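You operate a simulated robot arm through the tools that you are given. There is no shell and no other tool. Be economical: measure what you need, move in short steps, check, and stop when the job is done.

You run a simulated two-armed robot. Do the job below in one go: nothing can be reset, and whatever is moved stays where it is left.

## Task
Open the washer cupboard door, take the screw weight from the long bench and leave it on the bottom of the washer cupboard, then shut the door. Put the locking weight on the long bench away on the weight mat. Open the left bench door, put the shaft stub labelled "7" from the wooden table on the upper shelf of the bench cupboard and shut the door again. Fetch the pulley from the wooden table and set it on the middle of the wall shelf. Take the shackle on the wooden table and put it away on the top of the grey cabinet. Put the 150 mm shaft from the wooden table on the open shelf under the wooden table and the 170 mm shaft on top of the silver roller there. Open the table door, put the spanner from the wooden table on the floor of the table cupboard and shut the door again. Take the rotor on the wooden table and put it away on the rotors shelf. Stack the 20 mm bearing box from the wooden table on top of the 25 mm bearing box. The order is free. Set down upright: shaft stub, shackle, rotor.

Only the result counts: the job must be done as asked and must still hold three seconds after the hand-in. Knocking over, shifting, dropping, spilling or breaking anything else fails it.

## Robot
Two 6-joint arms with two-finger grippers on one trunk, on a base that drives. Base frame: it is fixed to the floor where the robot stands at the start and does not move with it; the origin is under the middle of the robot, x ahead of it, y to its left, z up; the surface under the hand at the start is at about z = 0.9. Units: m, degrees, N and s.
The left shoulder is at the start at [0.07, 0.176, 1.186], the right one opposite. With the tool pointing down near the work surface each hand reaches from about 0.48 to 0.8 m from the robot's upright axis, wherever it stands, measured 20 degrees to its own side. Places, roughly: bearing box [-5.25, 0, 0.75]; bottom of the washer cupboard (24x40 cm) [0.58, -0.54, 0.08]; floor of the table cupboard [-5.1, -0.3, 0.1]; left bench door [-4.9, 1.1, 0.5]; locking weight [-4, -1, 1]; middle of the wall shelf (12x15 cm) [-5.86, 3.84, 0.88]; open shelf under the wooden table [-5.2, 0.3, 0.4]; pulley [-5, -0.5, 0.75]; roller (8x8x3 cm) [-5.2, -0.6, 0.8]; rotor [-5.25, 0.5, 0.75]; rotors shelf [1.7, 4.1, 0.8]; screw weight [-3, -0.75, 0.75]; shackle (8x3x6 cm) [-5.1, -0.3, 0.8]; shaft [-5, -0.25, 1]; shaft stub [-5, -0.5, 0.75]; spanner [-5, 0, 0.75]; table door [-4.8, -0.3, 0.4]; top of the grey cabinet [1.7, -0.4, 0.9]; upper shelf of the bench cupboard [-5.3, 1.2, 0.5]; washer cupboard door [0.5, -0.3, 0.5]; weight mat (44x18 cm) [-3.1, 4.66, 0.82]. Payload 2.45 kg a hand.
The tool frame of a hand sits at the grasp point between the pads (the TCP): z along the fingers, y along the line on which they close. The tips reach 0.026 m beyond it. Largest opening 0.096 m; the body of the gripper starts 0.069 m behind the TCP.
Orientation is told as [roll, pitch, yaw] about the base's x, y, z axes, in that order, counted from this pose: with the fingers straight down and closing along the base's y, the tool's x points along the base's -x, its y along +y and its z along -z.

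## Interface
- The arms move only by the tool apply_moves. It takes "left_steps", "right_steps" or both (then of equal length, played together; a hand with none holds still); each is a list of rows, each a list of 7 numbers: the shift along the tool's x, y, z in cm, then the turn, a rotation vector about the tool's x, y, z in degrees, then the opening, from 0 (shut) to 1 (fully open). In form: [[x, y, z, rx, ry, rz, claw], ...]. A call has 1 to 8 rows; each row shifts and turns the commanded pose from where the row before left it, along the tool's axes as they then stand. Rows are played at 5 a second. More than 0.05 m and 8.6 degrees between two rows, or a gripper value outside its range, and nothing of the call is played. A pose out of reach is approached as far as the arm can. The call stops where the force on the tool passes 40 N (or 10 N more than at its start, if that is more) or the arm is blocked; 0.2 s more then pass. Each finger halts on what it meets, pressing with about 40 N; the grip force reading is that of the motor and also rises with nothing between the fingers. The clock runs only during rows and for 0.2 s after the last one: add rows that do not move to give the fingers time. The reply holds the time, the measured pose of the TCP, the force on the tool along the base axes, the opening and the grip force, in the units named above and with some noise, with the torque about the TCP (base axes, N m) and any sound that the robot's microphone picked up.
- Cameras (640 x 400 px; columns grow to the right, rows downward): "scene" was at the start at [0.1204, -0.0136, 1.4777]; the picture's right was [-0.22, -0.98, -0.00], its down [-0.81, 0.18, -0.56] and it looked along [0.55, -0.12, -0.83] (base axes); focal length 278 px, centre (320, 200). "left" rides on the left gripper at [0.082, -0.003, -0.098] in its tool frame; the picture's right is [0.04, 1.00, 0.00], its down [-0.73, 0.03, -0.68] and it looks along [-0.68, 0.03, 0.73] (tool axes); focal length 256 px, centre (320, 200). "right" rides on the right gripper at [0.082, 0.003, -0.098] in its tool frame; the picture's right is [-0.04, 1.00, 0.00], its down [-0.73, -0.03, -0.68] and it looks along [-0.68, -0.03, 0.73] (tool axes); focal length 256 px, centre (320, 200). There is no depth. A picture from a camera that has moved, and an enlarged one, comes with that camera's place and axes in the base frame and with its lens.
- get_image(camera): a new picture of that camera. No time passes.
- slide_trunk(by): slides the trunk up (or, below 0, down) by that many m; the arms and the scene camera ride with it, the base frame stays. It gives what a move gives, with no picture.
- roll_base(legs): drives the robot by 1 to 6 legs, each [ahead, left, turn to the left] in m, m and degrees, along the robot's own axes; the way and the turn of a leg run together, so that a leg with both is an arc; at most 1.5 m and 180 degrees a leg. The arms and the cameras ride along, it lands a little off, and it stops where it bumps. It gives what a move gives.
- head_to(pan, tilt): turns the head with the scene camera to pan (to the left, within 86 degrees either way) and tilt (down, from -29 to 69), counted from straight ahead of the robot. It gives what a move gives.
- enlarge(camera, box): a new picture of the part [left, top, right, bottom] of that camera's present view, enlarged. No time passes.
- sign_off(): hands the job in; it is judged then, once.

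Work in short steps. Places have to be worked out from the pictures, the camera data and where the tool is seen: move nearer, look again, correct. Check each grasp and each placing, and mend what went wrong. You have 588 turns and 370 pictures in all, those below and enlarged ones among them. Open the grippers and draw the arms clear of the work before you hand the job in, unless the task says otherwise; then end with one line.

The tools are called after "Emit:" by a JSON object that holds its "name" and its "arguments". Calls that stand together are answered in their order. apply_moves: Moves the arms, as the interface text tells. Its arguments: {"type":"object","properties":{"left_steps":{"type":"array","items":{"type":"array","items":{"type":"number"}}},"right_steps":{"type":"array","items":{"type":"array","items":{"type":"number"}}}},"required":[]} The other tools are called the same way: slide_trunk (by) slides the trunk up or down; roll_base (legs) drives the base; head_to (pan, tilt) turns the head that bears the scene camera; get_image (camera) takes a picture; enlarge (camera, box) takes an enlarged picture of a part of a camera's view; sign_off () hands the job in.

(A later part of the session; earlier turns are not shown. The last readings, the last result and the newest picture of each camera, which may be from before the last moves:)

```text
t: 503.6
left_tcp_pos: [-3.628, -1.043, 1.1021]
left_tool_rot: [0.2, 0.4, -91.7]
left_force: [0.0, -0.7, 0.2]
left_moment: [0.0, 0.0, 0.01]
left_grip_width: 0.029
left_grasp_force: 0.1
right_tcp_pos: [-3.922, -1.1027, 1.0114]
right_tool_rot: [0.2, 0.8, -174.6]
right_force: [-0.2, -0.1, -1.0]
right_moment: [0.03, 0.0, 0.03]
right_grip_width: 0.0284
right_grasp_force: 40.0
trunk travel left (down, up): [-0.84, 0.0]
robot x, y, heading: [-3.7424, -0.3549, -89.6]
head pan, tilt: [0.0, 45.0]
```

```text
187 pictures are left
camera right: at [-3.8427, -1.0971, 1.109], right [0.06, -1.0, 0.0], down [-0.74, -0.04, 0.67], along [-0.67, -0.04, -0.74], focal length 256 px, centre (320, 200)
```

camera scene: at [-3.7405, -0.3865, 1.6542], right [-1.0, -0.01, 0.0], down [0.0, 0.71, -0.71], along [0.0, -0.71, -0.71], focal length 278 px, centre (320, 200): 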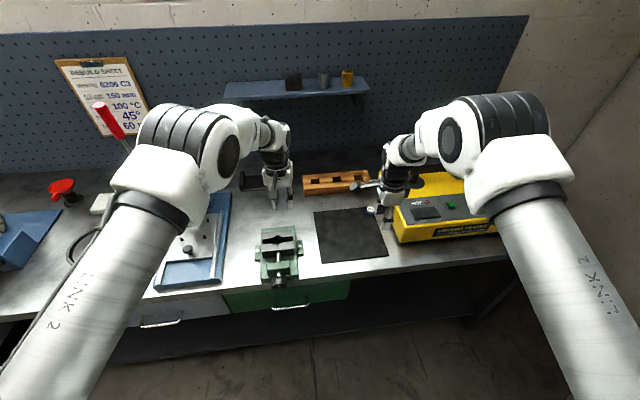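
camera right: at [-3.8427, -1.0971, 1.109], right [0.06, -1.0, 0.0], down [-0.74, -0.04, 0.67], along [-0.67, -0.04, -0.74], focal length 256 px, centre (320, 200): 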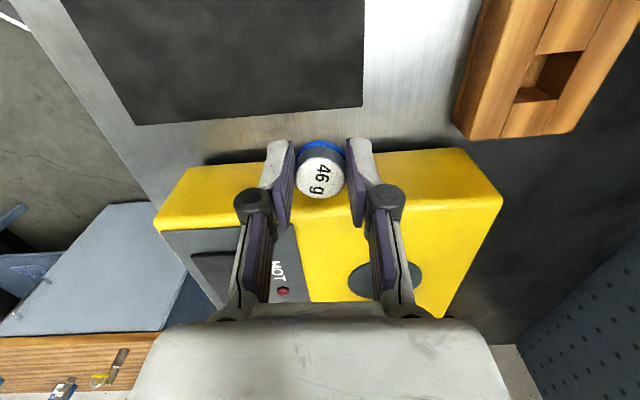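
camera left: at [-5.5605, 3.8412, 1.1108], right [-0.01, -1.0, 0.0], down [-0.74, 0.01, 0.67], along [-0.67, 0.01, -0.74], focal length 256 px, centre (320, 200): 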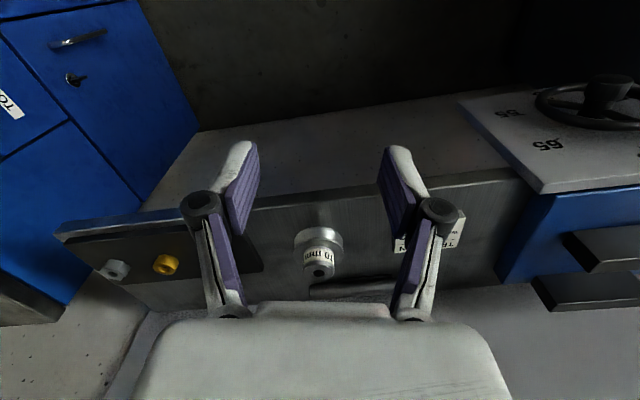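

Held. Back off, retract the right hand, and move to the screw weight.

Emit:
{"name": "roll_base", "arguments": {"legs": [[-0.5, 0, 0], [0, 0.59, 0]]}}

Emit:
{"name": "apply_moves", "arguments": {"right_steps": [[-1.2, -3.4, -0.6, 0, 0, 0, 0], [-1.2, -3.4, -0.6, 0, 0, 0, 0], [-1.2, -3.4, -0.6, 0, 0, 0, 0], [-1.2, -3.4, -0.6, 0, 0, 0, 0]]}}

Emit:
{"name": "roll_base", "arguments": {"legs": [[0.15, 0, 0]]}}

Emit:
{"name": "get_image", "arguments": {"camera": "scene"}}

Emit:
{"name": "get_image", "arguments": {"camera": "left"}}

```text
t: 509.6
left_tcp_pos: [-3.0468, -0.5396, 1.1018]
left_tool_rot: [0.2, 0.4, -92.3]
left_force: [-0.3, 0.5, 0.1]
left_moment: [0.01, -0.01, 0.0]
left_grip_width: 0.0288
left_grasp_force: 0.0
right_tcp_pos: [-3.3426, -0.5925, 1.0095]
right_tool_rot: [0.3, 1.0, -175.2]
right_force: [0.1, -0.2, -1.3]
right_moment: [0.02, 0.0, 0.04]
right_grip_width: 0.0284
right_grasp_force: 40.1
trunk travel left (down, up): [-0.84, 0.0]
robot x, y, heading: [-3.1481, 0.1487, -90.1]
head pan, tilt: [0.0, 45.0]
```

```text
t: 510.6
left_tcp_pos: [-3.0457, -0.5374, 1.1023]
left_tool_rot: [0.3, 0.5, -92.3]
left_force: [0.5, -0.6, -0.8]
left_moment: [-0.03, 0.01, -0.02]
left_grip_width: 0.029
left_grasp_force: 0.0
right_tcp_pos: [-3.3767, -0.5927, 1.0065]
right_tool_rot: [0.1, 0.9, -175.3]
right_force: [-0.5, -0.4, -0.5]
right_moment: [-0.01, -0.01, 0.02]
right_grip_width: 0.0281
right_grasp_force: 40.0
right hand out of reach, approached as far as the arm can: row 1, 2, 3, 4
trunk travel left (down, up): [-0.84, 0.0]
robot x, y, heading: [-3.1506, 0.1507, -90.2]
head pan, tilt: [0.0, 45.0]
```

```text
t: 511.9
left_tcp_pos: [-3.0468, -0.6899, 1.1027]
left_tool_rot: [0.2, 0.2, -92.3]
left_force: [-0.7, 1.0, -0.5]
left_moment: [-0.03, 0.03, -0.02]
left_grip_width: 0.0288
left_grasp_force: 0.0
right_tcp_pos: [-3.3765, -0.7443, 1.01]
right_tool_rot: [0.2, 0.8, -175.3]
right_force: [-0.1, -0.1, -0.1]
right_moment: [0.0, -0.01, 0.0]
right_grip_width: 0.0282
right_grasp_force: 40.1
trunk travel left (down, up): [-0.84, 0.0]
robot x, y, heading: [-3.1518, -0.0042, -90.2]
head pan, tilt: [0.0, 45.0]
```

```text
186 pictures are left
camera scene: at [-3.1516, -0.1299, 1.6614], right [-1.0, 0.01, 0.0], down [0.0, 0.71, -0.71], along [0.0, -0.71, -0.71], focal length 278 px, centre (320, 200)
```

scene: 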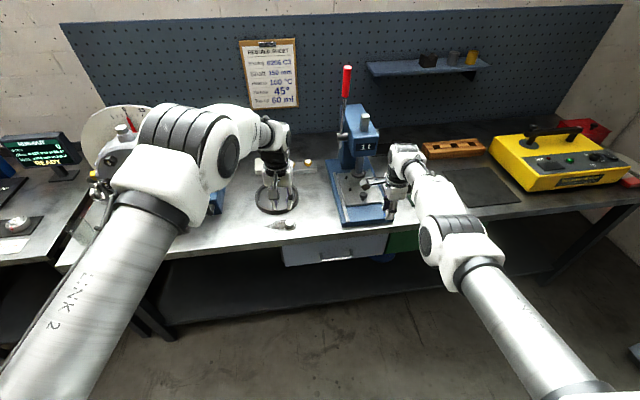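

```text
185 pictures are left
camera left: at [-3.0458, -0.6086, 1.2009], right [1.0, 0.0, 0.0], down [0.0, -0.74, 0.68], along [0.0, -0.68, -0.74], focal length 256 px, centre (320, 200)
```

left: 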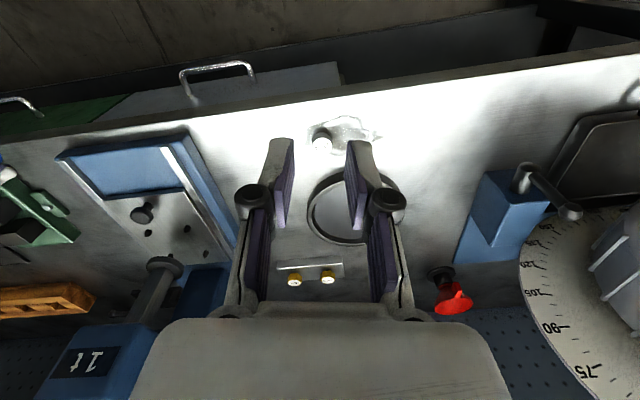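

The right hand would come too close to the press. I'll approach with the robot turned ~40° right so the right hand stays in front of the bench.

Emit:
{"name": "roll_base", "arguments": {"legs": [[-0.25, 0, 0], [0, 0, -40], [0.04, 0.6, 0]]}}

Emit:
{"name": "get_image", "arguments": {"camera": "scene"}}

Emit:
{"name": "get_image", "arguments": {"camera": "left"}}

```text
t: 518.6
left_tcp_pos: [-3.0869, -0.7657, 1.1015]
left_tool_rot: [0.2, 0.4, -132.4]
left_force: [0.7, 0.8, 0.1]
left_moment: [-0.02, 0.01, 0.01]
left_grip_width: 0.029
left_grasp_force: 0.1
right_tcp_pos: [-3.3733, -0.5945, 1.0072]
right_tool_rot: [0.2, 0.9, 144.5]
right_force: [0.2, -0.1, -0.4]
right_moment: [-0.03, -0.03, 0.01]
right_grip_width: 0.0282
right_grasp_force: 39.6
trunk travel left (down, up): [-0.84, 0.0]
robot x, y, heading: [-2.7178, -0.175, -130.3]
head pan, tilt: [0.0, 45.0]
```

```text
184 pictures are left
camera scene: at [-2.8077, -0.2702, 1.661], right [-0.76, 0.65, 0.0], down [0.46, 0.54, -0.71], along [-0.46, -0.54, -0.71], focal length 278 px, centre (320, 200)
```

scene: 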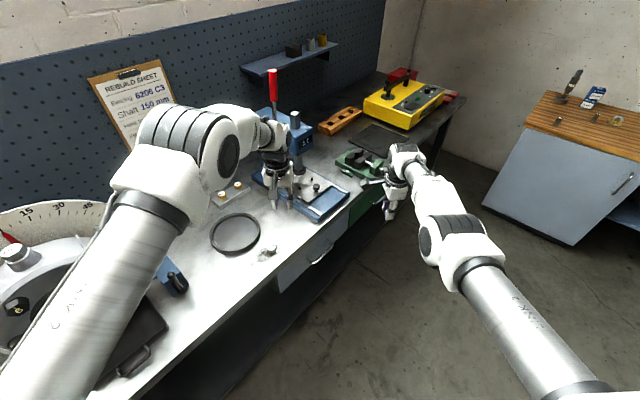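

```text
183 pictures are left
camera left: at [-3.0335, -0.7036, 1.1996], right [0.76, -0.65, 0.0], down [-0.48, -0.56, 0.67], along [-0.43, -0.52, -0.74], focal length 256 px, centre (320, 200)
```

left: 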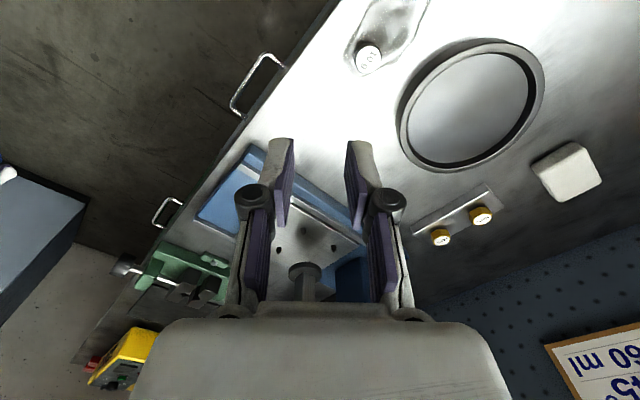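

10 g weight at (-3.039,-0.794). Shift 5.5 cm left, open, lower partway.

Emit:
{"name": "roll_base", "arguments": {"legs": [[-0.01, 0.055, 0]]}}

Emit:
{"name": "apply_moves", "arguments": {"left_steps": [[0, 0, 0, 0, 0, 0, 0.5], [0, 0, 0, 0, 0, 0, 0.5]]}}

Emit:
{"name": "slide_trunk", "arguments": {"by": -0.14}}

Emit:
{"name": "get_image", "arguments": {"camera": "left"}}

Emit:
{"name": "get_image", "arguments": {"camera": "scene"}}

```text
t: 519.6
left_tcp_pos: [-3.044, -0.7913, 1.1013]
left_tool_rot: [0.5, 0.4, -132.6]
left_force: [0.5, 1.0, 0.2]
left_moment: [-0.04, -0.06, 0.01]
left_grip_width: 0.0286
left_grasp_force: 0.1
right_tcp_pos: [-3.3312, -0.6188, 1.005]
right_tool_rot: [0.1, 1.1, 144.4]
right_force: [-0.8, -0.3, -0.4]
right_moment: [-0.02, -0.09, -0.02]
right_grip_width: 0.0284
right_grasp_force: 40.5
trunk travel left (down, up): [-0.84, 0.0]
robot x, y, heading: [-2.6744, -0.1973, -130.7]
head pan, tilt: [0.0, 45.0]
```

```text
t: 520.2
left_tcp_pos: [-3.0425, -0.7914, 1.1019]
left_tool_rot: [0.3, 0.4, -132.5]
left_force: [0.1, 0.0, -0.8]
left_moment: [0.01, -0.03, 0.01]
left_grip_width: 0.0479
left_grasp_force: 0.0
right_tcp_pos: [-3.33, -0.6201, 1.0058]
right_tool_rot: [0.0, 0.9, 144.3]
right_force: [-0.6, 0.3, -0.6]
right_moment: [-0.02, -0.01, 0.0]
right_grip_width: 0.0284
right_grasp_force: 39.8
trunk travel left (down, up): [-0.84, 0.0]
robot x, y, heading: [-2.6742, -0.2024, -130.6]
head pan, tilt: [0.0, 45.0]
```

```text
t: 521.9
left_tcp_pos: [-3.0399, -0.7935, 0.9625]
left_tool_rot: [0.2, 0.2, -132.6]
left_force: [-1.0, 1.0, -0.1]
left_moment: [0.03, 0.03, -0.02]
left_grip_width: 0.048
left_grasp_force: 0.1
right_tcp_pos: [-3.3275, -0.621, 0.8668]
right_tool_rot: [0.0, 0.8, 144.4]
right_force: [-0.2, 0.1, -0.7]
right_moment: [0.0, -0.01, 0.02]
right_grip_width: 0.0283
right_grasp_force: 39.8
trunk travel left (down, up): [-0.7, 0.14]
robot x, y, heading: [-2.673, -0.2003, -130.6]
head pan, tilt: [0.0, 45.0]
```

```text
182 pictures are left
camera left: at [-2.9867, -0.7306, 1.0597], right [0.76, -0.65, 0.0], down [-0.48, -0.56, 0.67], along [-0.43, -0.52, -0.74], focal length 256 px, centre (320, 200)
```

left: 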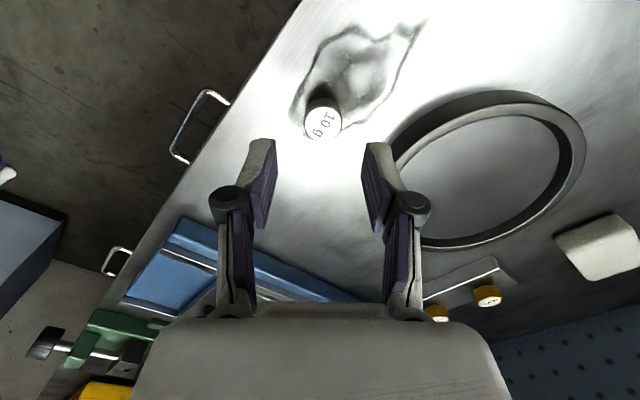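

```text
181 pictures are left
camera scene: at [-2.7599, -0.2978, 1.5211], right [-0.76, 0.65, 0.0], down [0.46, 0.54, -0.71], along [-0.46, -0.54, -0.71], focal length 278 px, centre (320, 200)
```

scene: 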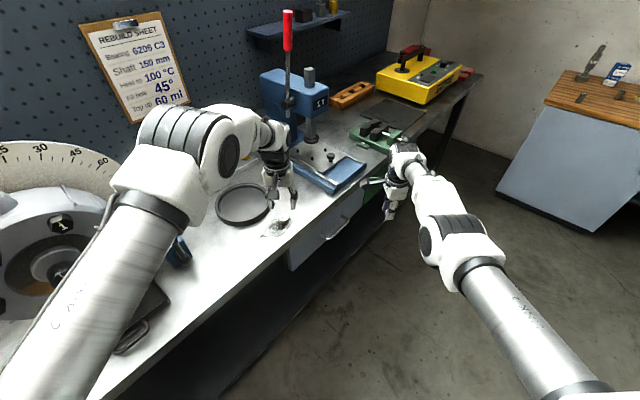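

Centred. Lower 5.5 cm, grip, lift.

Emit:
{"name": "slide_trunk", "arguments": {"by": -0.052}}

Emit:
{"name": "get_image", "arguments": {"camera": "left"}}

```text
t: 522.8
left_tcp_pos: [-3.0393, -0.7918, 0.9094]
left_tool_rot: [0.2, 0.3, -132.5]
left_force: [0.0, 0.2, -0.2]
left_moment: [-0.01, 0.02, -0.02]
left_grip_width: 0.048
left_grasp_force: 0.1
right_tcp_pos: [-3.3271, -0.6208, 0.8141]
right_tool_rot: [0.1, 0.8, 144.4]
right_force: [-0.1, -0.8, -0.7]
right_moment: [0.0, -0.01, 0.0]
right_grip_width: 0.0284
right_grasp_force: 40.3
trunk travel left (down, up): [-0.648, 0.192]
robot x, y, heading: [-2.6772, -0.2004, -130.7]
head pan, tilt: [0.0, 45.0]
```

```text
180 pictures are left
camera left: at [-2.9865, -0.7305, 1.0078], right [0.76, -0.65, 0.0], down [-0.48, -0.56, 0.68], along [-0.43, -0.52, -0.74], focal length 256 px, centre (320, 200)
```

left: 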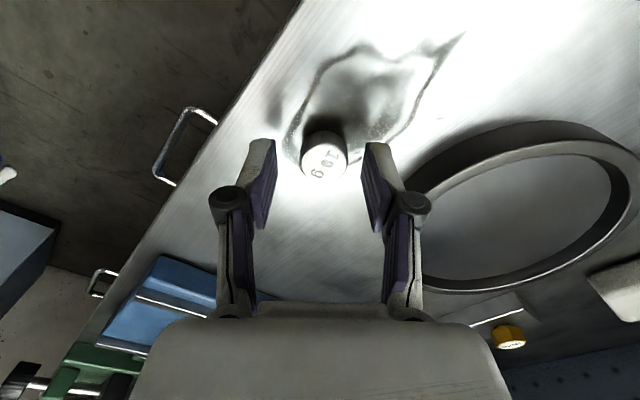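

Emit:
{"name": "slide_trunk", "arguments": {"by": -0.009}}

Emit:
{"name": "apply_moves", "arguments": {"left_steps": [[0, 0, 0, 0, 0, 0, 0], [0, 0, 0, 0, 0, 0, 0], [0, 0, 0, 0, 0, 0, 0]]}}

Emit:
{"name": "slide_trunk", "arguments": {"by": 0.2}}

Emit:
{"name": "get_image", "arguments": {"camera": "left"}}

```text
t: 523.4
left_tcp_pos: [-3.0402, -0.7927, 0.9009]
left_tool_rot: [0.3, 0.3, -132.6]
left_force: [0.3, -0.1, 0.7]
left_moment: [0.01, -0.02, 0.0]
left_grip_width: 0.0478
left_grasp_force: 0.2
right_tcp_pos: [-3.3255, -0.6203, 0.8062]
right_tool_rot: [0.0, 0.8, 144.3]
right_force: [-1.1, 0.6, -0.5]
right_moment: [-0.01, -0.01, -0.02]
right_grip_width: 0.0283
right_grasp_force: 40.1
trunk travel left (down, up): [-0.639, 0.201]
robot x, y, heading: [-2.6719, -0.2012, -130.4]
head pan, tilt: [0.0, 45.0]
```

```text
t: 524.2
left_tcp_pos: [-3.0394, -0.7927, 0.9012]
left_tool_rot: [0.1, 0.3, -132.6]
left_force: [-0.5, -0.3, 3.8]
left_moment: [-0.08, 0.0, 0.01]
left_grip_width: 0.0258
left_grasp_force: 39.7
right_tcp_pos: [-3.3263, -0.6206, 0.8067]
right_tool_rot: [0.1, 0.8, 144.4]
right_force: [0.1, -0.4, -1.1]
right_moment: [-0.03, -0.02, 0.0]
right_grip_width: 0.0283
right_grasp_force: 39.9
trunk travel left (down, up): [-0.639, 0.201]
robot x, y, heading: [-2.6727, -0.199, -130.7]
head pan, tilt: [0.0, 45.0]
```

```text
t: 526.3
left_tcp_pos: [-3.0404, -0.7938, 1.1008]
left_tool_rot: [0.2, 0.4, -132.6]
left_force: [0.3, 0.1, -0.6]
left_moment: [-0.01, -0.02, 0.01]
left_grip_width: 0.0252
left_grasp_force: 39.9
right_tcp_pos: [-3.3264, -0.6202, 1.0058]
right_tool_rot: [0.2, 0.8, 144.4]
right_force: [0.7, 0.0, 0.0]
right_moment: [0.02, 0.01, -0.01]
right_grip_width: 0.0283
right_grasp_force: 40.1
trunk travel left (down, up): [-0.839, 0.001]
robot x, y, heading: [-2.6745, -0.1999, -130.6]
head pan, tilt: [0.0, 45.0]
```

```text
179 pictures are left
camera left: at [-2.9868, -0.7308, 1.1984], right [0.76, -0.65, 0.0], down [-0.48, -0.56, 0.67], along [-0.43, -0.52, -0.74], focal length 256 px, centre (320, 200)
```

left: 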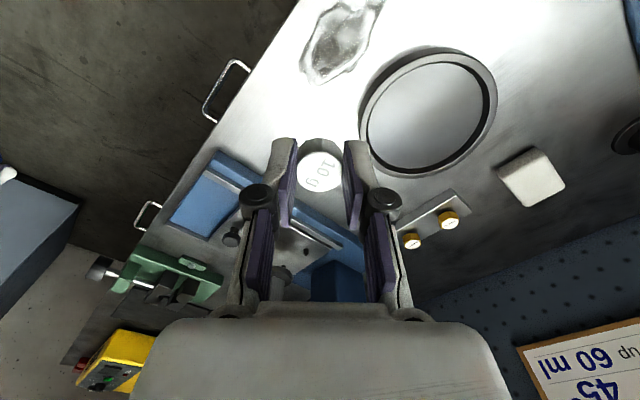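

Both weights held. Drive to the weight mat: back off, turn to face +y, go around.

Emit:
{"name": "roll_base", "arguments": {"legs": [[-0.4, 0, 0], [0, 0, -139.5], [0, 1.0, 0], [1.5, 0, 0], [1.2, 0, 0]]}}

Emit:
{"name": "head_to", "arguments": {"pan": 0, "tilt": 25}}

Emit:
{"name": "get_image", "arguments": {"camera": "scene"}}

```text
t: 552.2
left_tcp_pos: [-3.4278, 3.5136, 1.1014]
left_tool_rot: [0.3, 0.3, 85.7]
left_force: [-0.6, 0.3, 0.0]
left_moment: [0.02, -0.01, 0.03]
left_grip_width: 0.0276
left_grasp_force: 40.1
right_tcp_pos: [-3.0972, 3.5563, 1.0057]
right_tool_rot: [0.1, 0.8, 2.6]
right_force: [0.2, -0.5, 0.0]
right_moment: [0.0, -0.01, 0.01]
right_grip_width: 0.0284
right_grasp_force: 39.8
trunk travel left (down, up): [-0.839, 0.001]
robot x, y, heading: [-3.3495, 2.8237, 87.8]
head pan, tilt: [0.0, 45.0]
```

```text
t: 553.1
left_tcp_pos: [-3.4281, 3.5147, 1.1006]
left_tool_rot: [0.3, 0.3, 85.7]
left_force: [0.2, 0.3, -0.3]
left_moment: [-0.02, 0.0, 0.02]
left_grip_width: 0.0274
left_grasp_force: 40.5
right_tcp_pos: [-3.0962, 3.557, 1.0057]
right_tool_rot: [0.1, 0.8, 2.5]
right_force: [-0.6, -0.5, 0.4]
right_moment: [-0.03, 0.0, 0.01]
right_grip_width: 0.0284
right_grasp_force: 39.9
trunk travel left (down, up): [-0.839, 0.001]
robot x, y, heading: [-3.3439, 2.8228, 87.9]
head pan, tilt: [0.0, 25.0]
```

```text
178 pictures are left
camera scene: at [-3.3425, 2.9678, 1.6905], right [1.0, -0.04, 0.0], down [-0.02, -0.42, -0.91], along [0.04, 0.91, -0.42], focal length 278 px, centre (320, 200)
```

scene: 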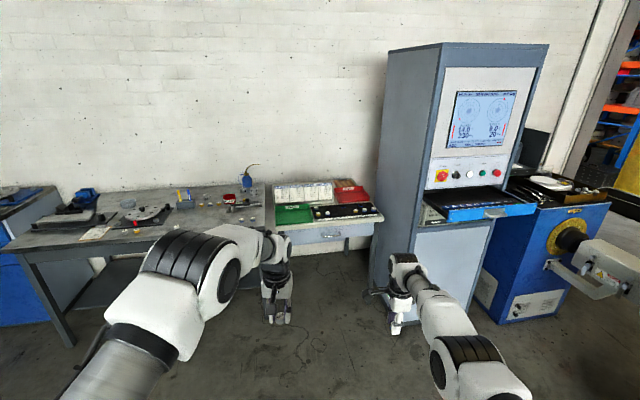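

Emit:
{"name": "enlarge", "arguments": {"camera": "scene", "box": [260, 170, 400, 250]}}

```text
4.57 times, centred on (330, 210) of scene
camera zoom: at [-3.3425, 2.9678, 1.6905], right [1.0, -0.04, 0.0], down [-0.02, -0.42, -0.91], along [0.04, 0.91, -0.42], focal length 1271 px, centre (274, 154)
```

zoom: 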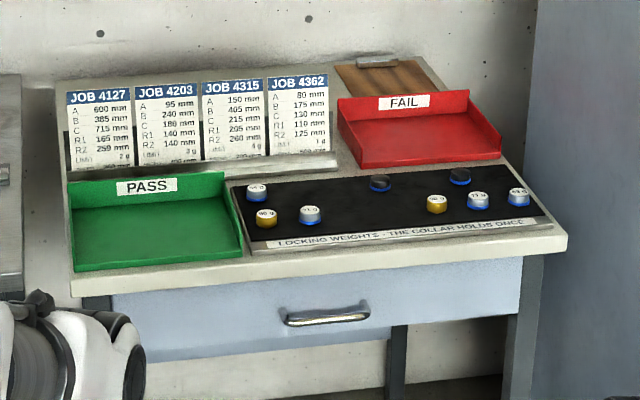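

The mat holds the other locking weights; free middle slot ≈(-3.12,4.65). Drive forward and check with the right wrist camera.

Emit:
{"name": "roll_base", "arguments": {"legs": [[0.98, 0.0, 1.5]]}}

Emit:
{"name": "get_image", "arguments": {"camera": "right"}}

Emit:
{"name": "get_image", "arguments": {"camera": "scene"}}

```text
t: 558.1
left_tcp_pos: [-3.4208, 4.4793, 1.101]
left_tool_rot: [0.3, 0.3, 87.2]
left_force: [0.3, 0.5, -0.4]
left_moment: [0.0, -0.02, 0.01]
left_grip_width: 0.0277
left_grasp_force: 40.6
right_tcp_pos: [-3.0901, 4.5319, 1.0056]
right_tool_rot: [0.2, 0.9, 4.2]
right_force: [-0.5, -0.5, -0.4]
right_moment: [-0.01, -0.02, -0.02]
right_grip_width: 0.0286
right_grasp_force: 40.3
trunk travel left (down, up): [-0.839, 0.001]
robot x, y, heading: [-3.3192, 3.7924, 89.0]
head pan, tilt: [0.0, 25.0]
```

```text
176 pictures are left
camera right: at [-3.1714, 4.5285, 1.1053], right [-0.03, 1.0, 0.0], down [0.74, 0.02, 0.67], along [0.67, 0.02, -0.74], focal length 256 px, centre (320, 200)
```

right: 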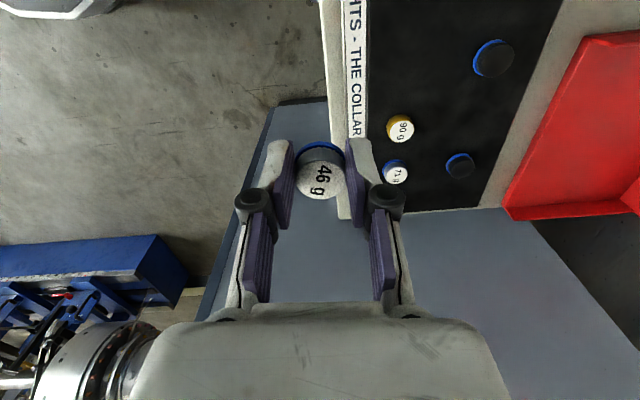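

```text
175 pictures are left
camera scene: at [-3.3199, 3.9354, 1.6907], right [1.0, -0.01, 0.0], down [-0.01, -0.42, -0.91], along [0.01, 0.91, -0.42], focal length 278 px, centre (320, 200)
```

scene: 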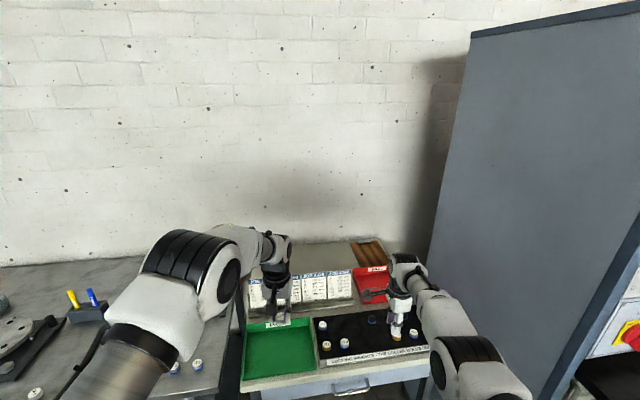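

Free spot chosen at (-3.128,4.628). Move there.

Emit:
{"name": "roll_base", "arguments": {"legs": [[0.096, 0.037, 0]]}}

Emit:
{"name": "slide_trunk", "arguments": {"by": -0.11}}

Emit:
{"name": "get_image", "arguments": {"camera": "right"}}

Emit:
{"name": "get_image", "arguments": {"camera": "scene"}}

```text
t: 559.3
left_tcp_pos: [-3.4561, 4.578, 1.1012]
left_tool_rot: [0.2, 0.2, 87.2]
left_force: [-0.2, -0.5, 0.2]
left_moment: [-0.02, 0.01, -0.01]
left_grip_width: 0.0275
left_grasp_force: 40.1
right_tcp_pos: [-3.1249, 4.6298, 1.0078]
right_tool_rot: [0.2, 0.9, 4.1]
right_force: [0.4, -1.1, -1.5]
right_moment: [-0.03, 0.02, 0.0]
right_grip_width: 0.0282
right_grasp_force: 39.3
trunk travel left (down, up): [-0.839, 0.001]
robot x, y, heading: [-3.3563, 3.8888, 89.2]
head pan, tilt: [0.0, 25.0]
```

```text
t: 560.7
left_tcp_pos: [-3.4565, 4.5794, 0.9915]
left_tool_rot: [0.2, 0.3, 87.2]
left_force: [0.3, 0.0, 0.4]
left_moment: [0.0, 0.0, 0.01]
left_grip_width: 0.0274
left_grasp_force: 39.6
right_tcp_pos: [-3.1242, 4.6314, 0.8964]
right_tool_rot: [0.1, 0.8, 4.2]
right_force: [-0.3, -0.7, -1.5]
right_moment: [0.0, -0.02, 0.01]
right_grip_width: 0.0282
right_grasp_force: 40.3
trunk travel left (down, up): [-0.729, 0.111]
robot x, y, heading: [-3.361, 3.8892, 89.2]
head pan, tilt: [0.0, 25.0]
```

```text
174 pictures are left
camera right: at [-3.2066, 4.6284, 0.9951], right [-0.03, 1.0, 0.0], down [0.74, 0.02, 0.67], along [0.67, 0.02, -0.74], focal length 256 px, centre (320, 200)
```

right: 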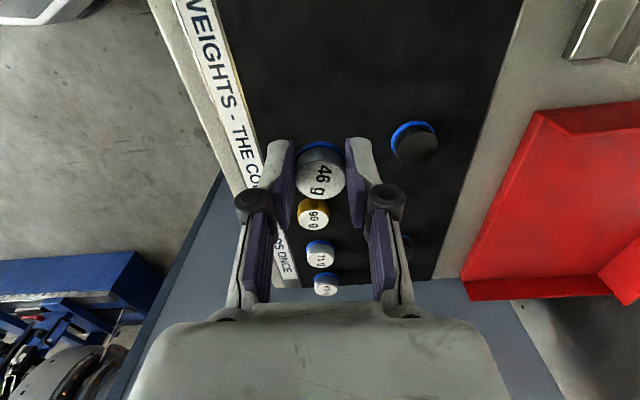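

```text
173 pictures are left
camera scene: at [-3.3555, 4.0355, 1.5807], right [1.0, -0.01, 0.0], down [-0.01, -0.42, -0.91], along [0.01, 0.91, -0.42], focal length 278 px, centre (320, 200)
```

scene: 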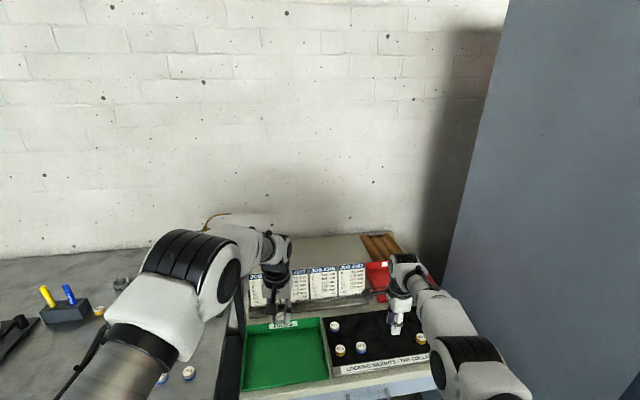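

Spot clear. Lower gently until contact.

Emit:
{"name": "slide_trunk", "arguments": {"by": -0.025}}

Emit:
{"name": "apply_moves", "arguments": {"right_steps": [[0, 0, 0.4, 0, 0, 0, 0], [0, 0, 0.4, 0, 0, 0, 0]]}}

```text
t: 561.4
left_tcp_pos: [-3.4564, 4.5791, 0.9676]
left_tool_rot: [0.1, 0.3, 87.2]
left_force: [0.3, -0.7, 0.9]
left_moment: [0.0, 0.02, 0.0]
left_grip_width: 0.0275
left_grasp_force: 40.3
right_tcp_pos: [-3.1254, 4.6318, 0.8717]
right_tool_rot: [0.1, 0.7, 4.1]
right_force: [0.4, -0.7, -1.4]
right_moment: [0.01, -0.01, -0.01]
right_grip_width: 0.0283
right_grasp_force: 40.3
trunk travel left (down, up): [-0.704, 0.136]
robot x, y, heading: [-3.3622, 3.8885, 89.4]
head pan, tilt: [0.0, 25.0]
```

```text
t: 562.0
left_tcp_pos: [-3.4569, 4.5787, 0.9655]
left_tool_rot: [0.2, 0.3, 87.1]
left_force: [0.1, -0.5, -0.1]
left_moment: [0.01, -0.02, -0.02]
left_grip_width: 0.0276
left_grasp_force: 39.6
right_tcp_pos: [-3.1264, 4.6312, 0.864]
right_tool_rot: [0.0, 0.8, 4.2]
right_force: [-0.7, 0.0, -1.1]
right_moment: [-0.01, 0.02, 0.03]
right_grip_width: 0.0285
right_grasp_force: 39.8
trunk travel left (down, up): [-0.704, 0.136]
robot x, y, heading: [-3.3579, 3.8931, 89.1]
head pan, tilt: [0.0, 25.0]
```

Emit:
{"name": "apply_moves", "arguments": {"right_steps": [[0, 0, 0.4, 0, 0, 0, 0], [0, 0, 0.4, 0, 0, 0, 0]]}}

Emit:
{"name": "apply_moves", "arguments": {"right_steps": [[0, 0, 0.4, 0, 0, 0, 0], [0, 0, 0.3, 0, 0, 0, 0]]}}

Emit:
{"name": "get_image", "arguments": {"camera": "right"}}

```text
t: 562.6
left_tcp_pos: [-3.4559, 4.5794, 0.9659]
left_tool_rot: [0.2, 0.3, 87.2]
left_force: [-0.2, 0.2, -0.1]
left_moment: [-0.03, 0.0, 0.01]
left_grip_width: 0.0276
left_grasp_force: 39.8
right_tcp_pos: [-3.1264, 4.6295, 0.8562]
right_tool_rot: [0.1, 0.8, 4.1]
right_force: [0.1, 0.4, -0.3]
right_moment: [0.01, -0.03, -0.02]
right_grip_width: 0.0283
right_grasp_force: 39.7
trunk travel left (down, up): [-0.704, 0.136]
robot x, y, heading: [-3.3565, 3.8924, 89.2]
head pan, tilt: [0.0, 25.0]
```

```text
t: 563.2
left_tcp_pos: [-3.4567, 4.58, 0.9657]
left_tool_rot: [0.2, 0.3, 87.2]
left_force: [0.6, 0.3, 0.1]
left_moment: [0.02, 0.02, 0.01]
left_grip_width: 0.0275
left_grasp_force: 40.3
right_tcp_pos: [-3.1264, 4.6278, 0.8492]
right_tool_rot: [0.1, 0.8, 4.0]
right_force: [0.2, 0.1, -1.0]
right_moment: [-0.02, 0.0, -0.01]
right_grip_width: 0.0283
right_grasp_force: 40.7
right hand out of reach, approached as far as the arm can: row 1
trunk travel left (down, up): [-0.704, 0.136]
robot x, y, heading: [-3.3587, 3.8905, 89.2]
head pan, tilt: [0.0, 25.0]
```

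```text
172 pictures are left
camera right: at [-3.2069, 4.6251, 0.9483], right [-0.03, 1.0, 0.0], down [0.74, 0.02, 0.67], along [0.67, 0.02, -0.74], focal length 256 px, centre (320, 200)
```

right: 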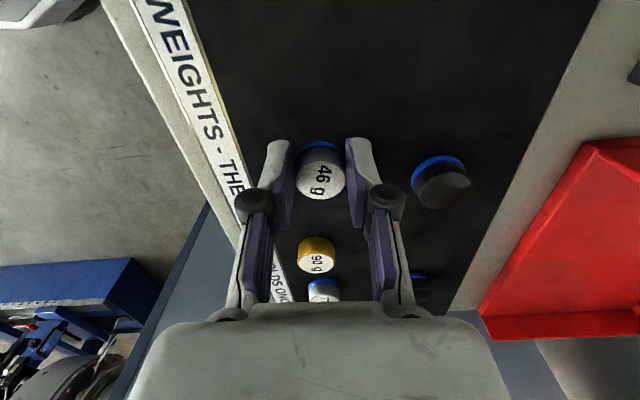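

Emit:
{"name": "slide_trunk", "arguments": {"by": -0.006}}

Emit:
{"name": "slide_trunk", "arguments": {"by": -0.006}}

Emit:
{"name": "slide_trunk", "arguments": {"by": -0.005}}

```text
t: 563.8
left_tcp_pos: [-3.4559, 4.5784, 0.9615]
left_tool_rot: [0.2, 0.2, 87.2]
left_force: [0.1, 0.1, 0.5]
left_moment: [-0.03, 0.0, 0.01]
left_grip_width: 0.0277
left_grasp_force: 39.9
right_tcp_pos: [-3.1256, 4.6281, 0.8466]
right_tool_rot: [0.4, 0.9, 4.0]
right_force: [2.9, 1.0, 15.3]
right_moment: [0.0, -0.22, -0.02]
right_grip_width: 0.0283
right_grasp_force: 39.7
trunk travel left (down, up): [-0.698, 0.142]
robot x, y, heading: [-3.3558, 3.8908, 89.1]
head pan, tilt: [0.0, 25.0]
```

```text
t: 564.3
left_tcp_pos: [-3.4569, 4.5791, 0.9563]
left_tool_rot: [0.2, 0.2, 87.2]
left_force: [0.4, -0.1, 0.4]
left_moment: [0.01, -0.02, 0.0]
left_grip_width: 0.0277
left_grasp_force: 40.2
right_tcp_pos: [-3.1263, 4.6271, 0.8414]
right_tool_rot: [0.5, 0.8, 4.0]
right_force: [2.3, 6.9, 30.9]
right_moment: [0.21, -0.3, 0.06]
right_grip_width: 0.0285
right_grasp_force: 40.2
trunk travel left (down, up): [-0.692, 0.148]
robot x, y, heading: [-3.3539, 3.887, 89.2]
head pan, tilt: [0.0, 25.0]
```

```text
t: 564.8
left_tcp_pos: [-3.4577, 4.5773, 0.9512]
left_tool_rot: [0.2, 0.1, 87.2]
left_force: [0.2, -1.3, 0.1]
left_moment: [-0.02, 0.02, 0.02]
left_grip_width: 0.0277
left_grasp_force: 40.2
right_tcp_pos: [-3.1283, 4.6269, 0.839]
right_tool_rot: [0.6, 0.7, 4.1]
right_force: [-2.6, -10.7, 13.2]
right_moment: [-0.41, -0.03, -0.12]
right_grip_width: 0.028
right_grasp_force: 40.3
trunk travel left (down, up): [-0.687, 0.153]
robot x, y, heading: [-3.3548, 3.89, 89.0]
head pan, tilt: [0.0, 25.0]
stopped: the force on the tool passed its limit at 43 N (the readings are from after the stop); the commanded pose is now the measured one
```

Firm contact. Release and rise.

Emit:
{"name": "apply_moves", "arguments": {"right_steps": [[0, 0, -0.3, 0, 0, 0, 0.4], [0, 0, 0, 0, 0, 0, 0.5], [0, 0, 0, 0, 0, 0, 0.5]]}}

Emit:
{"name": "slide_trunk", "arguments": {"by": 0.15}}

Emit:
{"name": "get_image", "arguments": {"camera": "right"}}

```text
t: 565.6
left_tcp_pos: [-3.4561, 4.5801, 0.9488]
left_tool_rot: [0.2, 0.4, 87.2]
left_force: [0.1, -0.5, 0.3]
left_moment: [-0.02, 0.01, 0.01]
left_grip_width: 0.0276
left_grasp_force: 39.8
right_tcp_pos: [-3.1254, 4.6294, 0.8386]
right_tool_rot: [0.3, 0.7, 4.1]
right_force: [-0.1, 0.6, -0.2]
right_moment: [-0.02, 0.02, 0.02]
right_grip_width: 0.0481
right_grasp_force: 0.0
trunk travel left (down, up): [-0.687, 0.153]
robot x, y, heading: [-3.3612, 3.891, 89.3]
head pan, tilt: [0.0, 25.0]
```

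```text
t: 567.4
left_tcp_pos: [-3.4557, 4.581, 1.0993]
left_tool_rot: [0.2, 0.3, 87.2]
left_force: [-0.5, -0.8, 0.2]
left_moment: [0.04, 0.03, 0.0]
left_grip_width: 0.0277
left_grasp_force: 39.8
right_tcp_pos: [-3.1257, 4.6296, 0.9882]
right_tool_rot: [0.3, 0.8, 4.1]
right_force: [-0.2, -0.7, 0.0]
right_moment: [0.0, 0.0, -0.03]
right_grip_width: 0.0479
right_grasp_force: 0.1
trunk travel left (down, up): [-0.837, 0.003]
robot x, y, heading: [-3.3554, 3.8886, 89.1]
head pan, tilt: [0.0, 25.0]
```

```text
171 pictures are left
camera right: at [-3.2068, 4.6267, 1.0875], right [-0.03, 1.0, 0.01], down [0.74, 0.02, 0.67], along [0.67, 0.03, -0.74], focal length 256 px, centre (320, 200)
```

right: 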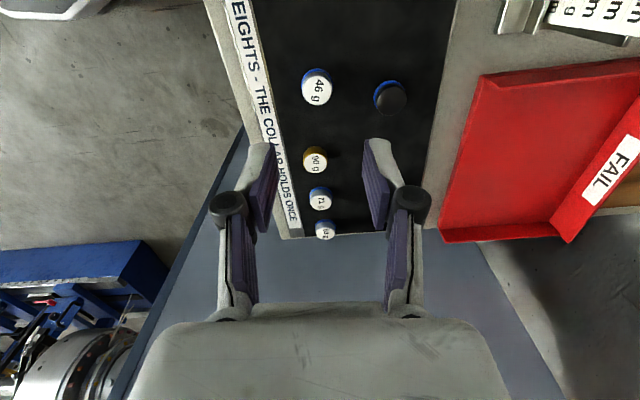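

Locking weight stands on the mat. Now the screw weight to the washer cupboard: drive back south, then east.

Emit:
{"name": "roll_base", "arguments": {"legs": [[-1.5, 0, 0], [-1.5, 0, 0], [-0.62, 0, 0], [0, 0, -89], [1.5, 0, 0], [1.2, 0, 0]]}}

Emit:
{"name": "head_to", "arguments": {"pan": 0, "tilt": 30}}

Emit:
{"name": "get_image", "arguments": {"camera": "scene"}}

```text
t: 601.4
left_tcp_pos: [-0.0474, 0.3751, 1.0989]
left_tool_rot: [0.3, 0.4, -1.9]
left_force: [-0.1, -0.2, 0.9]
left_moment: [0.01, 0.0, 0.01]
left_grip_width: 0.0277
left_grasp_force: 39.7
right_tcp_pos: [0.008, 0.0456, 0.9884]
right_tool_rot: [0.4, 0.9, -84.7]
right_force: [0.2, -0.1, -0.5]
right_moment: [0.0, 0.0, 0.0]
right_grip_width: 0.048
right_grasp_force: 0.2
trunk travel left (down, up): [-0.837, 0.003]
robot x, y, heading: [-0.7349, 0.2642, 0.1]
head pan, tilt: [0.0, 25.0]
```

```text
t: 602.0
left_tcp_pos: [-0.0459, 0.3758, 1.0986]
left_tool_rot: [0.3, 0.3, -1.6]
left_force: [0.4, 0.3, -0.5]
left_moment: [0.0, 0.03, 0.0]
left_grip_width: 0.0275
left_grasp_force: 39.6
right_tcp_pos: [0.0092, 0.0456, 0.9904]
right_tool_rot: [0.3, 0.8, -84.9]
right_force: [0.1, 0.7, 0.0]
right_moment: [-0.01, 0.0, 0.02]
right_grip_width: 0.048
right_grasp_force: 0.0
trunk travel left (down, up): [-0.837, 0.003]
robot x, y, heading: [-0.7334, 0.2635, 0.2]
head pan, tilt: [0.0, 30.0]
```

```text
170 pictures are left
camera scene: at [-0.5926, 0.2667, 1.681], right [0.0, -1.0, 0.0], down [-0.5, 0.0, -0.87], along [0.87, 0.0, -0.5], focal length 278 px, centre (320, 200)
```

scene: 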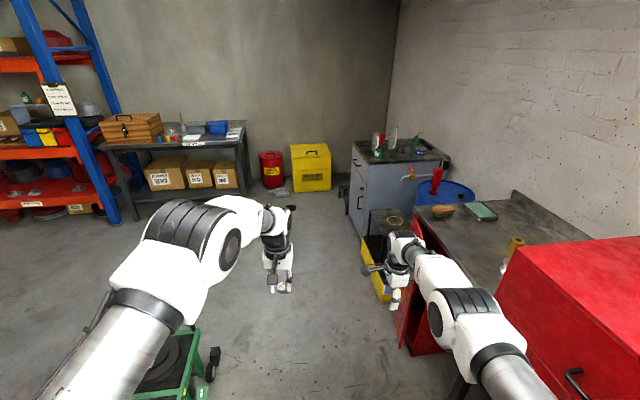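

Emit:
{"name": "roll_base", "arguments": {"legs": [[1.1, 0.28, 0], [0, 0, -90]]}}

Emit:
{"name": "head_to", "arguments": {"pan": 0, "tilt": 50}}

Emit:
{"name": "get_image", "arguments": {"camera": "scene"}}

```text
t: 611.6
left_tcp_pos: [0.4811, -0.145, 1.0995]
left_tool_rot: [0.2, 0.3, -92.2]
left_force: [0.4, 0.1, 0.1]
left_moment: [0.01, -0.01, -0.03]
left_grip_width: 0.0276
left_grasp_force: 39.8
right_tcp_pos: [0.151, -0.1983, 0.9898]
right_tool_rot: [0.3, 0.8, -175.2]
right_force: [-0.2, -0.4, 0.3]
right_moment: [-0.02, 0.01, 0.0]
right_grip_width: 0.048
right_grasp_force: 0.0
trunk travel left (down, up): [-0.837, 0.003]
robot x, y, heading: [0.3774, 0.5403, -90.1]
head pan, tilt: [0.0, 30.0]
```

```text
t: 612.5
left_tcp_pos: [0.4814, -0.1447, 1.0994]
left_tool_rot: [0.2, 0.4, -92.2]
left_force: [-0.2, -0.4, 0.0]
left_moment: [0.01, 0.0, 0.01]
left_grip_width: 0.0277
left_grasp_force: 40.2
right_tcp_pos: [0.1516, -0.1989, 0.9886]
right_tool_rot: [0.3, 0.9, -175.2]
right_force: [0.5, -0.5, 0.6]
right_moment: [0.02, 0.04, 0.03]
right_grip_width: 0.048
right_grasp_force: 0.0
trunk travel left (down, up): [-0.837, 0.003]
robot x, y, heading: [0.3733, 0.5447, -90.1]
head pan, tilt: [0.0, 50.0]
```

```text
169 pictures are left
camera scene: at [0.3754, 0.4177, 1.6515], right [-1.0, 0.0, 0.0], down [0.0, 0.77, -0.64], along [0.0, -0.64, -0.77], focal length 278 px, centre (320, 200)
```

scene: 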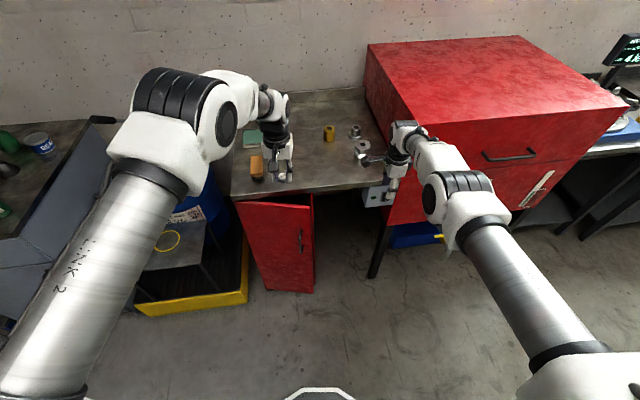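

The red door has swung nearly shut. I restore the right hand's yaw and pitch it forward to grip the handle.

Emit:
{"name": "roll_base", "arguments": {"legs": [[-0.15, 0, 0]]}}

Emit:
{"name": "apply_moves", "arguments": {"right_steps": [[0, 0, 0, 0, 0, -8.3, 0.6], [0, 0, 0, 0, 0, -8.3, 0.6], [0, 0, 0, 0, 0, -8.3, 0.6], [0, 0, 0, 0, 0, -8.3, 0.6], [0, 0, 0, 0, 0, -8.3, 0.6], [0, 0, 0, 0, 0, -8.3, 0.6], [0, 0, 0, 0, 0, -8.3, 0.6], [0, 0, 0, 0, 0, -8.3, 0.6]]}}

Emit:
{"name": "apply_moves", "arguments": {"right_steps": [[0, 0, 0, 0, 0, -8.3, 0.6], [0, 0, 0, 0, 0, -8.3, 0.6], [0, 0, 0, 0, -8, 0, 0.6], [0, 0, 0, 0, -8, 0, 0.6], [0, 0, 0, 0, -8, 0, 0.6], [0, 0, 0, 0, -8, 0, 0.6]]}}

Emit:
{"name": "get_image", "arguments": {"camera": "right"}}

```text
t: 613.4
left_tcp_pos: [0.4815, -0.105, 1.0942]
left_tool_rot: [0.2, 0.5, -92.1]
left_force: [1.1, 0.5, -0.1]
left_moment: [0.02, -0.01, 0.0]
left_grip_width: 0.0276
left_grasp_force: 39.9
right_tcp_pos: [0.1507, -0.1588, 0.9842]
right_tool_rot: [0.0, 0.9, -175.3]
right_force: [-0.1, 0.0, 0.6]
right_moment: [0.03, 0.04, 0.03]
right_grip_width: 0.0482
right_grasp_force: 0.0
trunk travel left (down, up): [-0.837, 0.003]
robot x, y, heading: [0.3774, 0.5874, -90.0]
head pan, tilt: [0.0, 50.0]
stopped in leg 1: the robot was blocked; the commanded pose is now the measured one
```

```text
t: 615.2
left_tcp_pos: [0.4809, -0.1, 1.0974]
left_tool_rot: [0.2, 0.3, -92.0]
left_force: [0.2, 0.0, -0.2]
left_moment: [-0.03, 0.01, -0.01]
left_grip_width: 0.0274
left_grasp_force: 40.3
right_tcp_pos: [0.1519, -0.153, 0.9892]
right_tool_rot: [0.9, 0.1, -108.7]
right_force: [-0.9, -0.1, 0.0]
right_moment: [-0.02, -0.01, 0.02]
right_grip_width: 0.0577
right_grasp_force: 0.1
trunk travel left (down, up): [-0.837, 0.003]
robot x, y, heading: [0.3748, 0.5852, -90.0]
head pan, tilt: [0.0, 50.0]
```

```text
t: 616.6
left_tcp_pos: [0.4826, -0.0996, 1.0994]
left_tool_rot: [0.2, 0.4, -92.0]
left_force: [-0.1, -0.2, 0.3]
left_moment: [0.04, -0.02, -0.03]
left_grip_width: 0.0274
left_grasp_force: 39.7
right_tcp_pos: [0.1472, -0.1543, 0.9875]
right_tool_rot: [-0.1, -29.1, -92.8]
right_force: [0.0, 0.7, -0.3]
right_moment: [0.02, -0.02, -0.02]
right_grip_width: 0.0574
right_grasp_force: 0.0
right hand out of reach, approached as far as the arm can: row 6
trunk travel left (down, up): [-0.837, 0.003]
robot x, y, heading: [0.3749, 0.5904, -90.0]
head pan, tilt: [0.0, 50.0]
```

```text
168 pictures are left
camera right: at [0.1556, -0.0346, 1.0343], right [1.0, -0.08, 0.02], down [-0.04, -0.31, 0.95], along [-0.07, -0.95, -0.31], focal length 256 px, centre (320, 200)
```

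right: 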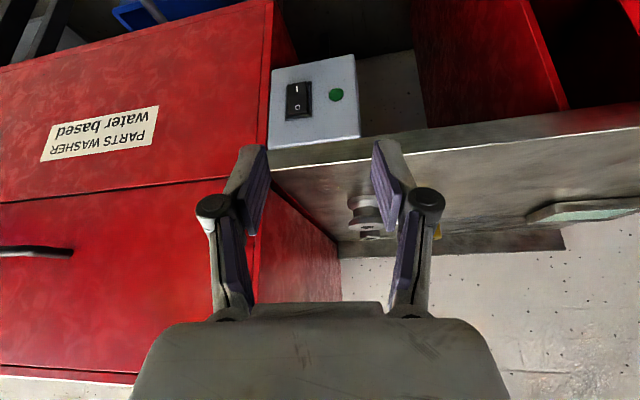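

The robot touched something behind, so no more backing here. I'll hook the door from above with a vertical right fist behind its free edge. First make the right hand vertical and raise the left.

Emit:
{"name": "apply_moves", "arguments": {"right_steps": [[0, 0, 0, 0, 7.3, 0, 0], [0, 0, 0, 0, 7.3, 0, 0], [0, 0, 0, 0, 7.3, 0, 0], [0, 0, 0, 0, 7.2, 0, 0], [0, 0, 0, 0, 0, 0, 0]], "left_steps": [[0.5, 0, -2, 0, 0, 0, 0], [0.5, 0, -2, 0, 0, 0, 0], [0.5, 0, -2, 0, 0, 0, 0], [0, 0, 0, 0, 0, 0, 0], [0, 0, 0, 0, 0, 0, 0]]}}

Emit:
{"name": "head_to", "arguments": {"pan": -80, "tilt": 60}}

Emit:
{"name": "get_image", "arguments": {"camera": "scene"}}

```text
t: 617.8
left_tcp_pos: [0.4812, -0.0849, 1.1599]
left_tool_rot: [0.3, 0.3, -92.1]
left_force: [-0.6, -0.2, 0.8]
left_moment: [-0.02, 0.02, 0.01]
left_grip_width: 0.0275
left_grasp_force: 40.3
right_tcp_pos: [0.1485, -0.1527, 0.9886]
right_tool_rot: [-0.1, -0.4, -92.8]
right_force: [0.5, 0.4, 0.0]
right_moment: [0.03, 0.0, -0.01]
right_grip_width: 0.0002
right_grasp_force: 28.8
trunk travel left (down, up): [-0.837, 0.003]
robot x, y, heading: [0.3744, 0.5913, -90.1]
head pan, tilt: [0.0, 50.0]
```

```text
t: 619.4
left_tcp_pos: [0.4818, -0.0854, 1.1606]
left_tool_rot: [0.2, 0.4, -92.1]
left_force: [0.0, 0.4, -0.3]
left_moment: [0.0, 0.0, 0.01]
left_grip_width: 0.0278
left_grasp_force: 39.9
right_tcp_pos: [0.1475, -0.154, 0.9885]
right_tool_rot: [0.0, -0.6, -92.8]
right_force: [0.3, -0.4, 0.0]
right_moment: [-0.01, 0.01, 0.01]
right_grip_width: 0.0
right_grasp_force: 28.9
trunk travel left (down, up): [-0.837, 0.003]
robot x, y, heading: [0.3734, 0.5913, -90.1]
head pan, tilt: [-80.0, 60.0]
```

```text
167 pictures are left
camera scene: at [0.3102, 0.5281, 1.6389], right [-0.17, 0.99, 0.0], down [0.85, 0.15, -0.5], along [-0.49, -0.09, -0.87], focal length 278 px, centre (320, 200)
```

scene: 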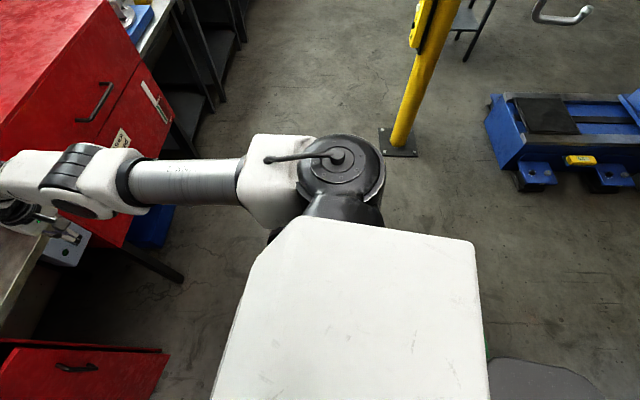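

Now position the right fist beyond the door's free edge and lower it.

Emit:
{"name": "roll_base", "arguments": {"legs": [[0, 0.2, 0]]}}

Emit:
{"name": "slide_trunk", "arguments": {"by": -0.1}}

Emit:
{"name": "head_to", "arguments": {"pan": -10, "tilt": 50}}

Emit:
{"name": "get_image", "arguments": {"camera": "scene"}}

Emit:
{"name": "get_image", "arguments": {"camera": "right"}}

```text
t: 621.0
left_tcp_pos: [0.6769, -0.0855, 1.16]
left_tool_rot: [0.2, 0.4, -92.1]
left_force: [0.0, -0.6, -0.1]
left_moment: [0.0, -0.05, 0.03]
left_grip_width: 0.0278
left_grasp_force: 40.1
right_tcp_pos: [0.3436, -0.1539, 0.9881]
right_tool_rot: [0.1, -0.6, -92.8]
right_force: [-0.2, -0.1, 0.3]
right_moment: [0.02, -0.03, 0.0]
right_grip_width: 0.0001
right_grasp_force: 28.1
trunk travel left (down, up): [-0.837, 0.003]
robot x, y, heading: [0.5726, 0.5909, -90.3]
head pan, tilt: [-80.0, 60.0]
```

```text
t: 622.3
left_tcp_pos: [0.6804, -0.0843, 1.0598]
left_tool_rot: [0.2, 0.4, -92.1]
left_force: [-0.5, 0.3, 0.1]
left_moment: [0.02, 0.01, 0.01]
left_grip_width: 0.0279
left_grasp_force: 40.5
right_tcp_pos: [0.3449, -0.1536, 0.8885]
right_tool_rot: [-0.1, -0.7, -92.8]
right_force: [-0.8, -0.7, 0.4]
right_moment: [0.05, -0.01, -0.02]
right_grip_width: 0.0
right_grasp_force: 28.7
trunk travel left (down, up): [-0.737, 0.103]
robot x, y, heading: [0.5712, 0.5893, -90.0]
head pan, tilt: [-80.0, 60.0]
```

```text
t: 623.7
left_tcp_pos: [0.6788, -0.0848, 1.0597]
left_tool_rot: [0.1, 0.4, -92.0]
left_force: [-0.2, 0.8, -0.2]
left_moment: [0.01, -0.01, 0.0]
left_grip_width: 0.0276
left_grasp_force: 40.2
right_tcp_pos: [0.3458, -0.155, 0.8887]
right_tool_rot: [-0.1, -0.7, -92.8]
right_force: [0.1, -0.5, -0.1]
right_moment: [-0.01, -0.02, 0.03]
right_grip_width: 0.0
right_grasp_force: 28.9
trunk travel left (down, up): [-0.737, 0.103]
robot x, y, heading: [0.5753, 0.5882, -90.0]
head pan, tilt: [-10.0, 50.0]
```

```text
166 pictures are left
camera scene: at [0.5596, 0.4635, 1.5515], right [-0.98, 0.18, 0.0], down [0.14, 0.75, -0.64], along [-0.11, -0.63, -0.77], focal length 278 px, centre (320, 200)
```

scene: 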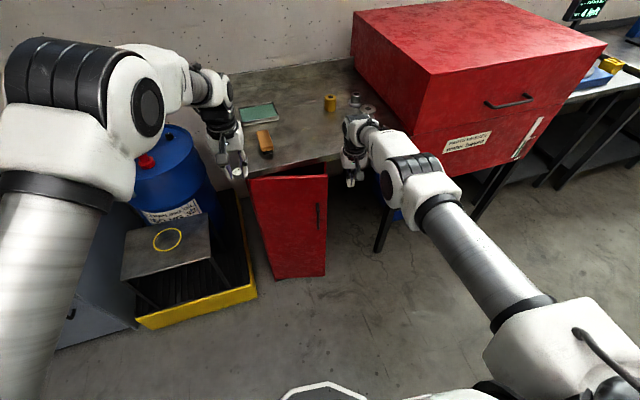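

```text
165 pictures are left
camera right: at [0.3516, -0.072, 0.985], right [1.0, -0.09, 0.0], down [-0.06, -0.72, 0.69], along [-0.06, -0.68, -0.73], focal length 256 px, centre (320, 200)
```

right: 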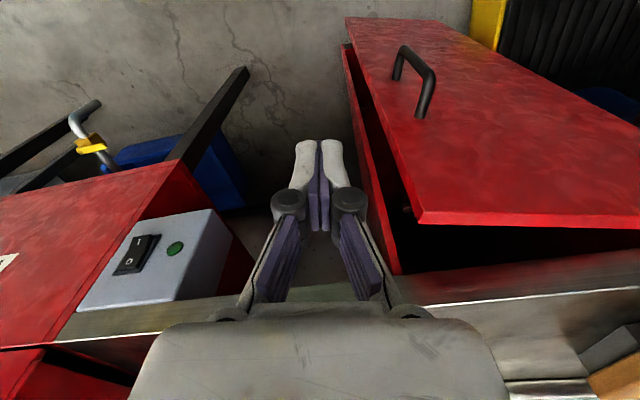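

Slot between door edge (.41,-.211) and cupboard front (y≈-.27) is ~5 cm. Move forward, lower the closed fingers, then slide left behind the door.

Emit:
{"name": "roll_base", "arguments": {"legs": [[0.094, 0, 0]]}}

Emit:
{"name": "slide_trunk", "arguments": {"by": -0.082}}

Emit:
{"name": "get_image", "arguments": {"camera": "right"}}

```text
t: 624.8
left_tcp_pos: [0.6797, -0.1785, 1.0594]
left_tool_rot: [0.2, 0.3, -92.2]
left_force: [-0.2, 0.4, -0.8]
left_moment: [0.01, 0.03, 0.02]
left_grip_width: 0.0276
left_grasp_force: 40.3
right_tcp_pos: [0.344, -0.2475, 0.8882]
right_tool_rot: [-0.1, -0.6, -92.8]
right_force: [0.1, -1.1, 0.0]
right_moment: [-0.02, -0.01, -0.02]
right_grip_width: 0.0001
right_grasp_force: 28.8
trunk travel left (down, up): [-0.737, 0.103]
robot x, y, heading: [0.5745, 0.4934, -90.7]
head pan, tilt: [-10.0, 50.0]
```

```text
t: 625.9
left_tcp_pos: [0.6787, -0.1755, 0.9815]
left_tool_rot: [0.1, 0.2, -92.1]
left_force: [-0.4, -0.5, -0.9]
left_moment: [0.02, 0.03, 0.01]
left_grip_width: 0.0277
left_grasp_force: 40.1
right_tcp_pos: [0.3447, -0.2521, 0.818]
right_tool_rot: [-0.2, -2.0, -92.9]
right_force: [2.4, 10.8, 12.4]
right_moment: [-1.07, -0.1, 0.55]
right_grip_width: 0.0
right_grasp_force: 28.3
trunk travel left (down, up): [-0.657, 0.183]
robot x, y, heading: [0.5738, 0.4934, -90.1]
head pan, tilt: [-10.0, 50.0]
stopped: the force on the tool passed its limit at 47 N (the readings are from after the stop); the commanded pose is now the measured one
```

```text
164 pictures are left
camera right: at [0.3508, -0.1675, 0.9142], right [1.0, -0.09, 0.0], down [-0.06, -0.71, 0.7], along [-0.06, -0.7, -0.71], focal length 256 px, centre (320, 200)
```

right: 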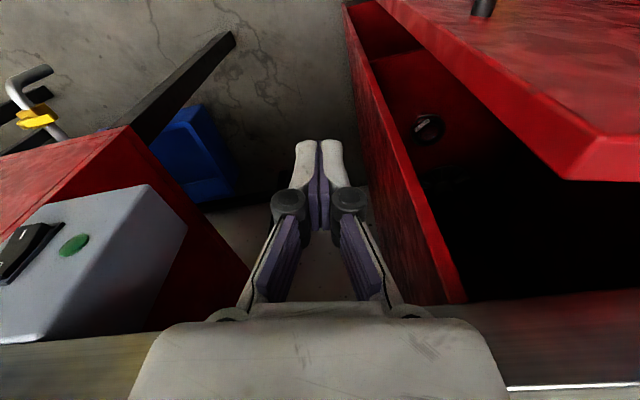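

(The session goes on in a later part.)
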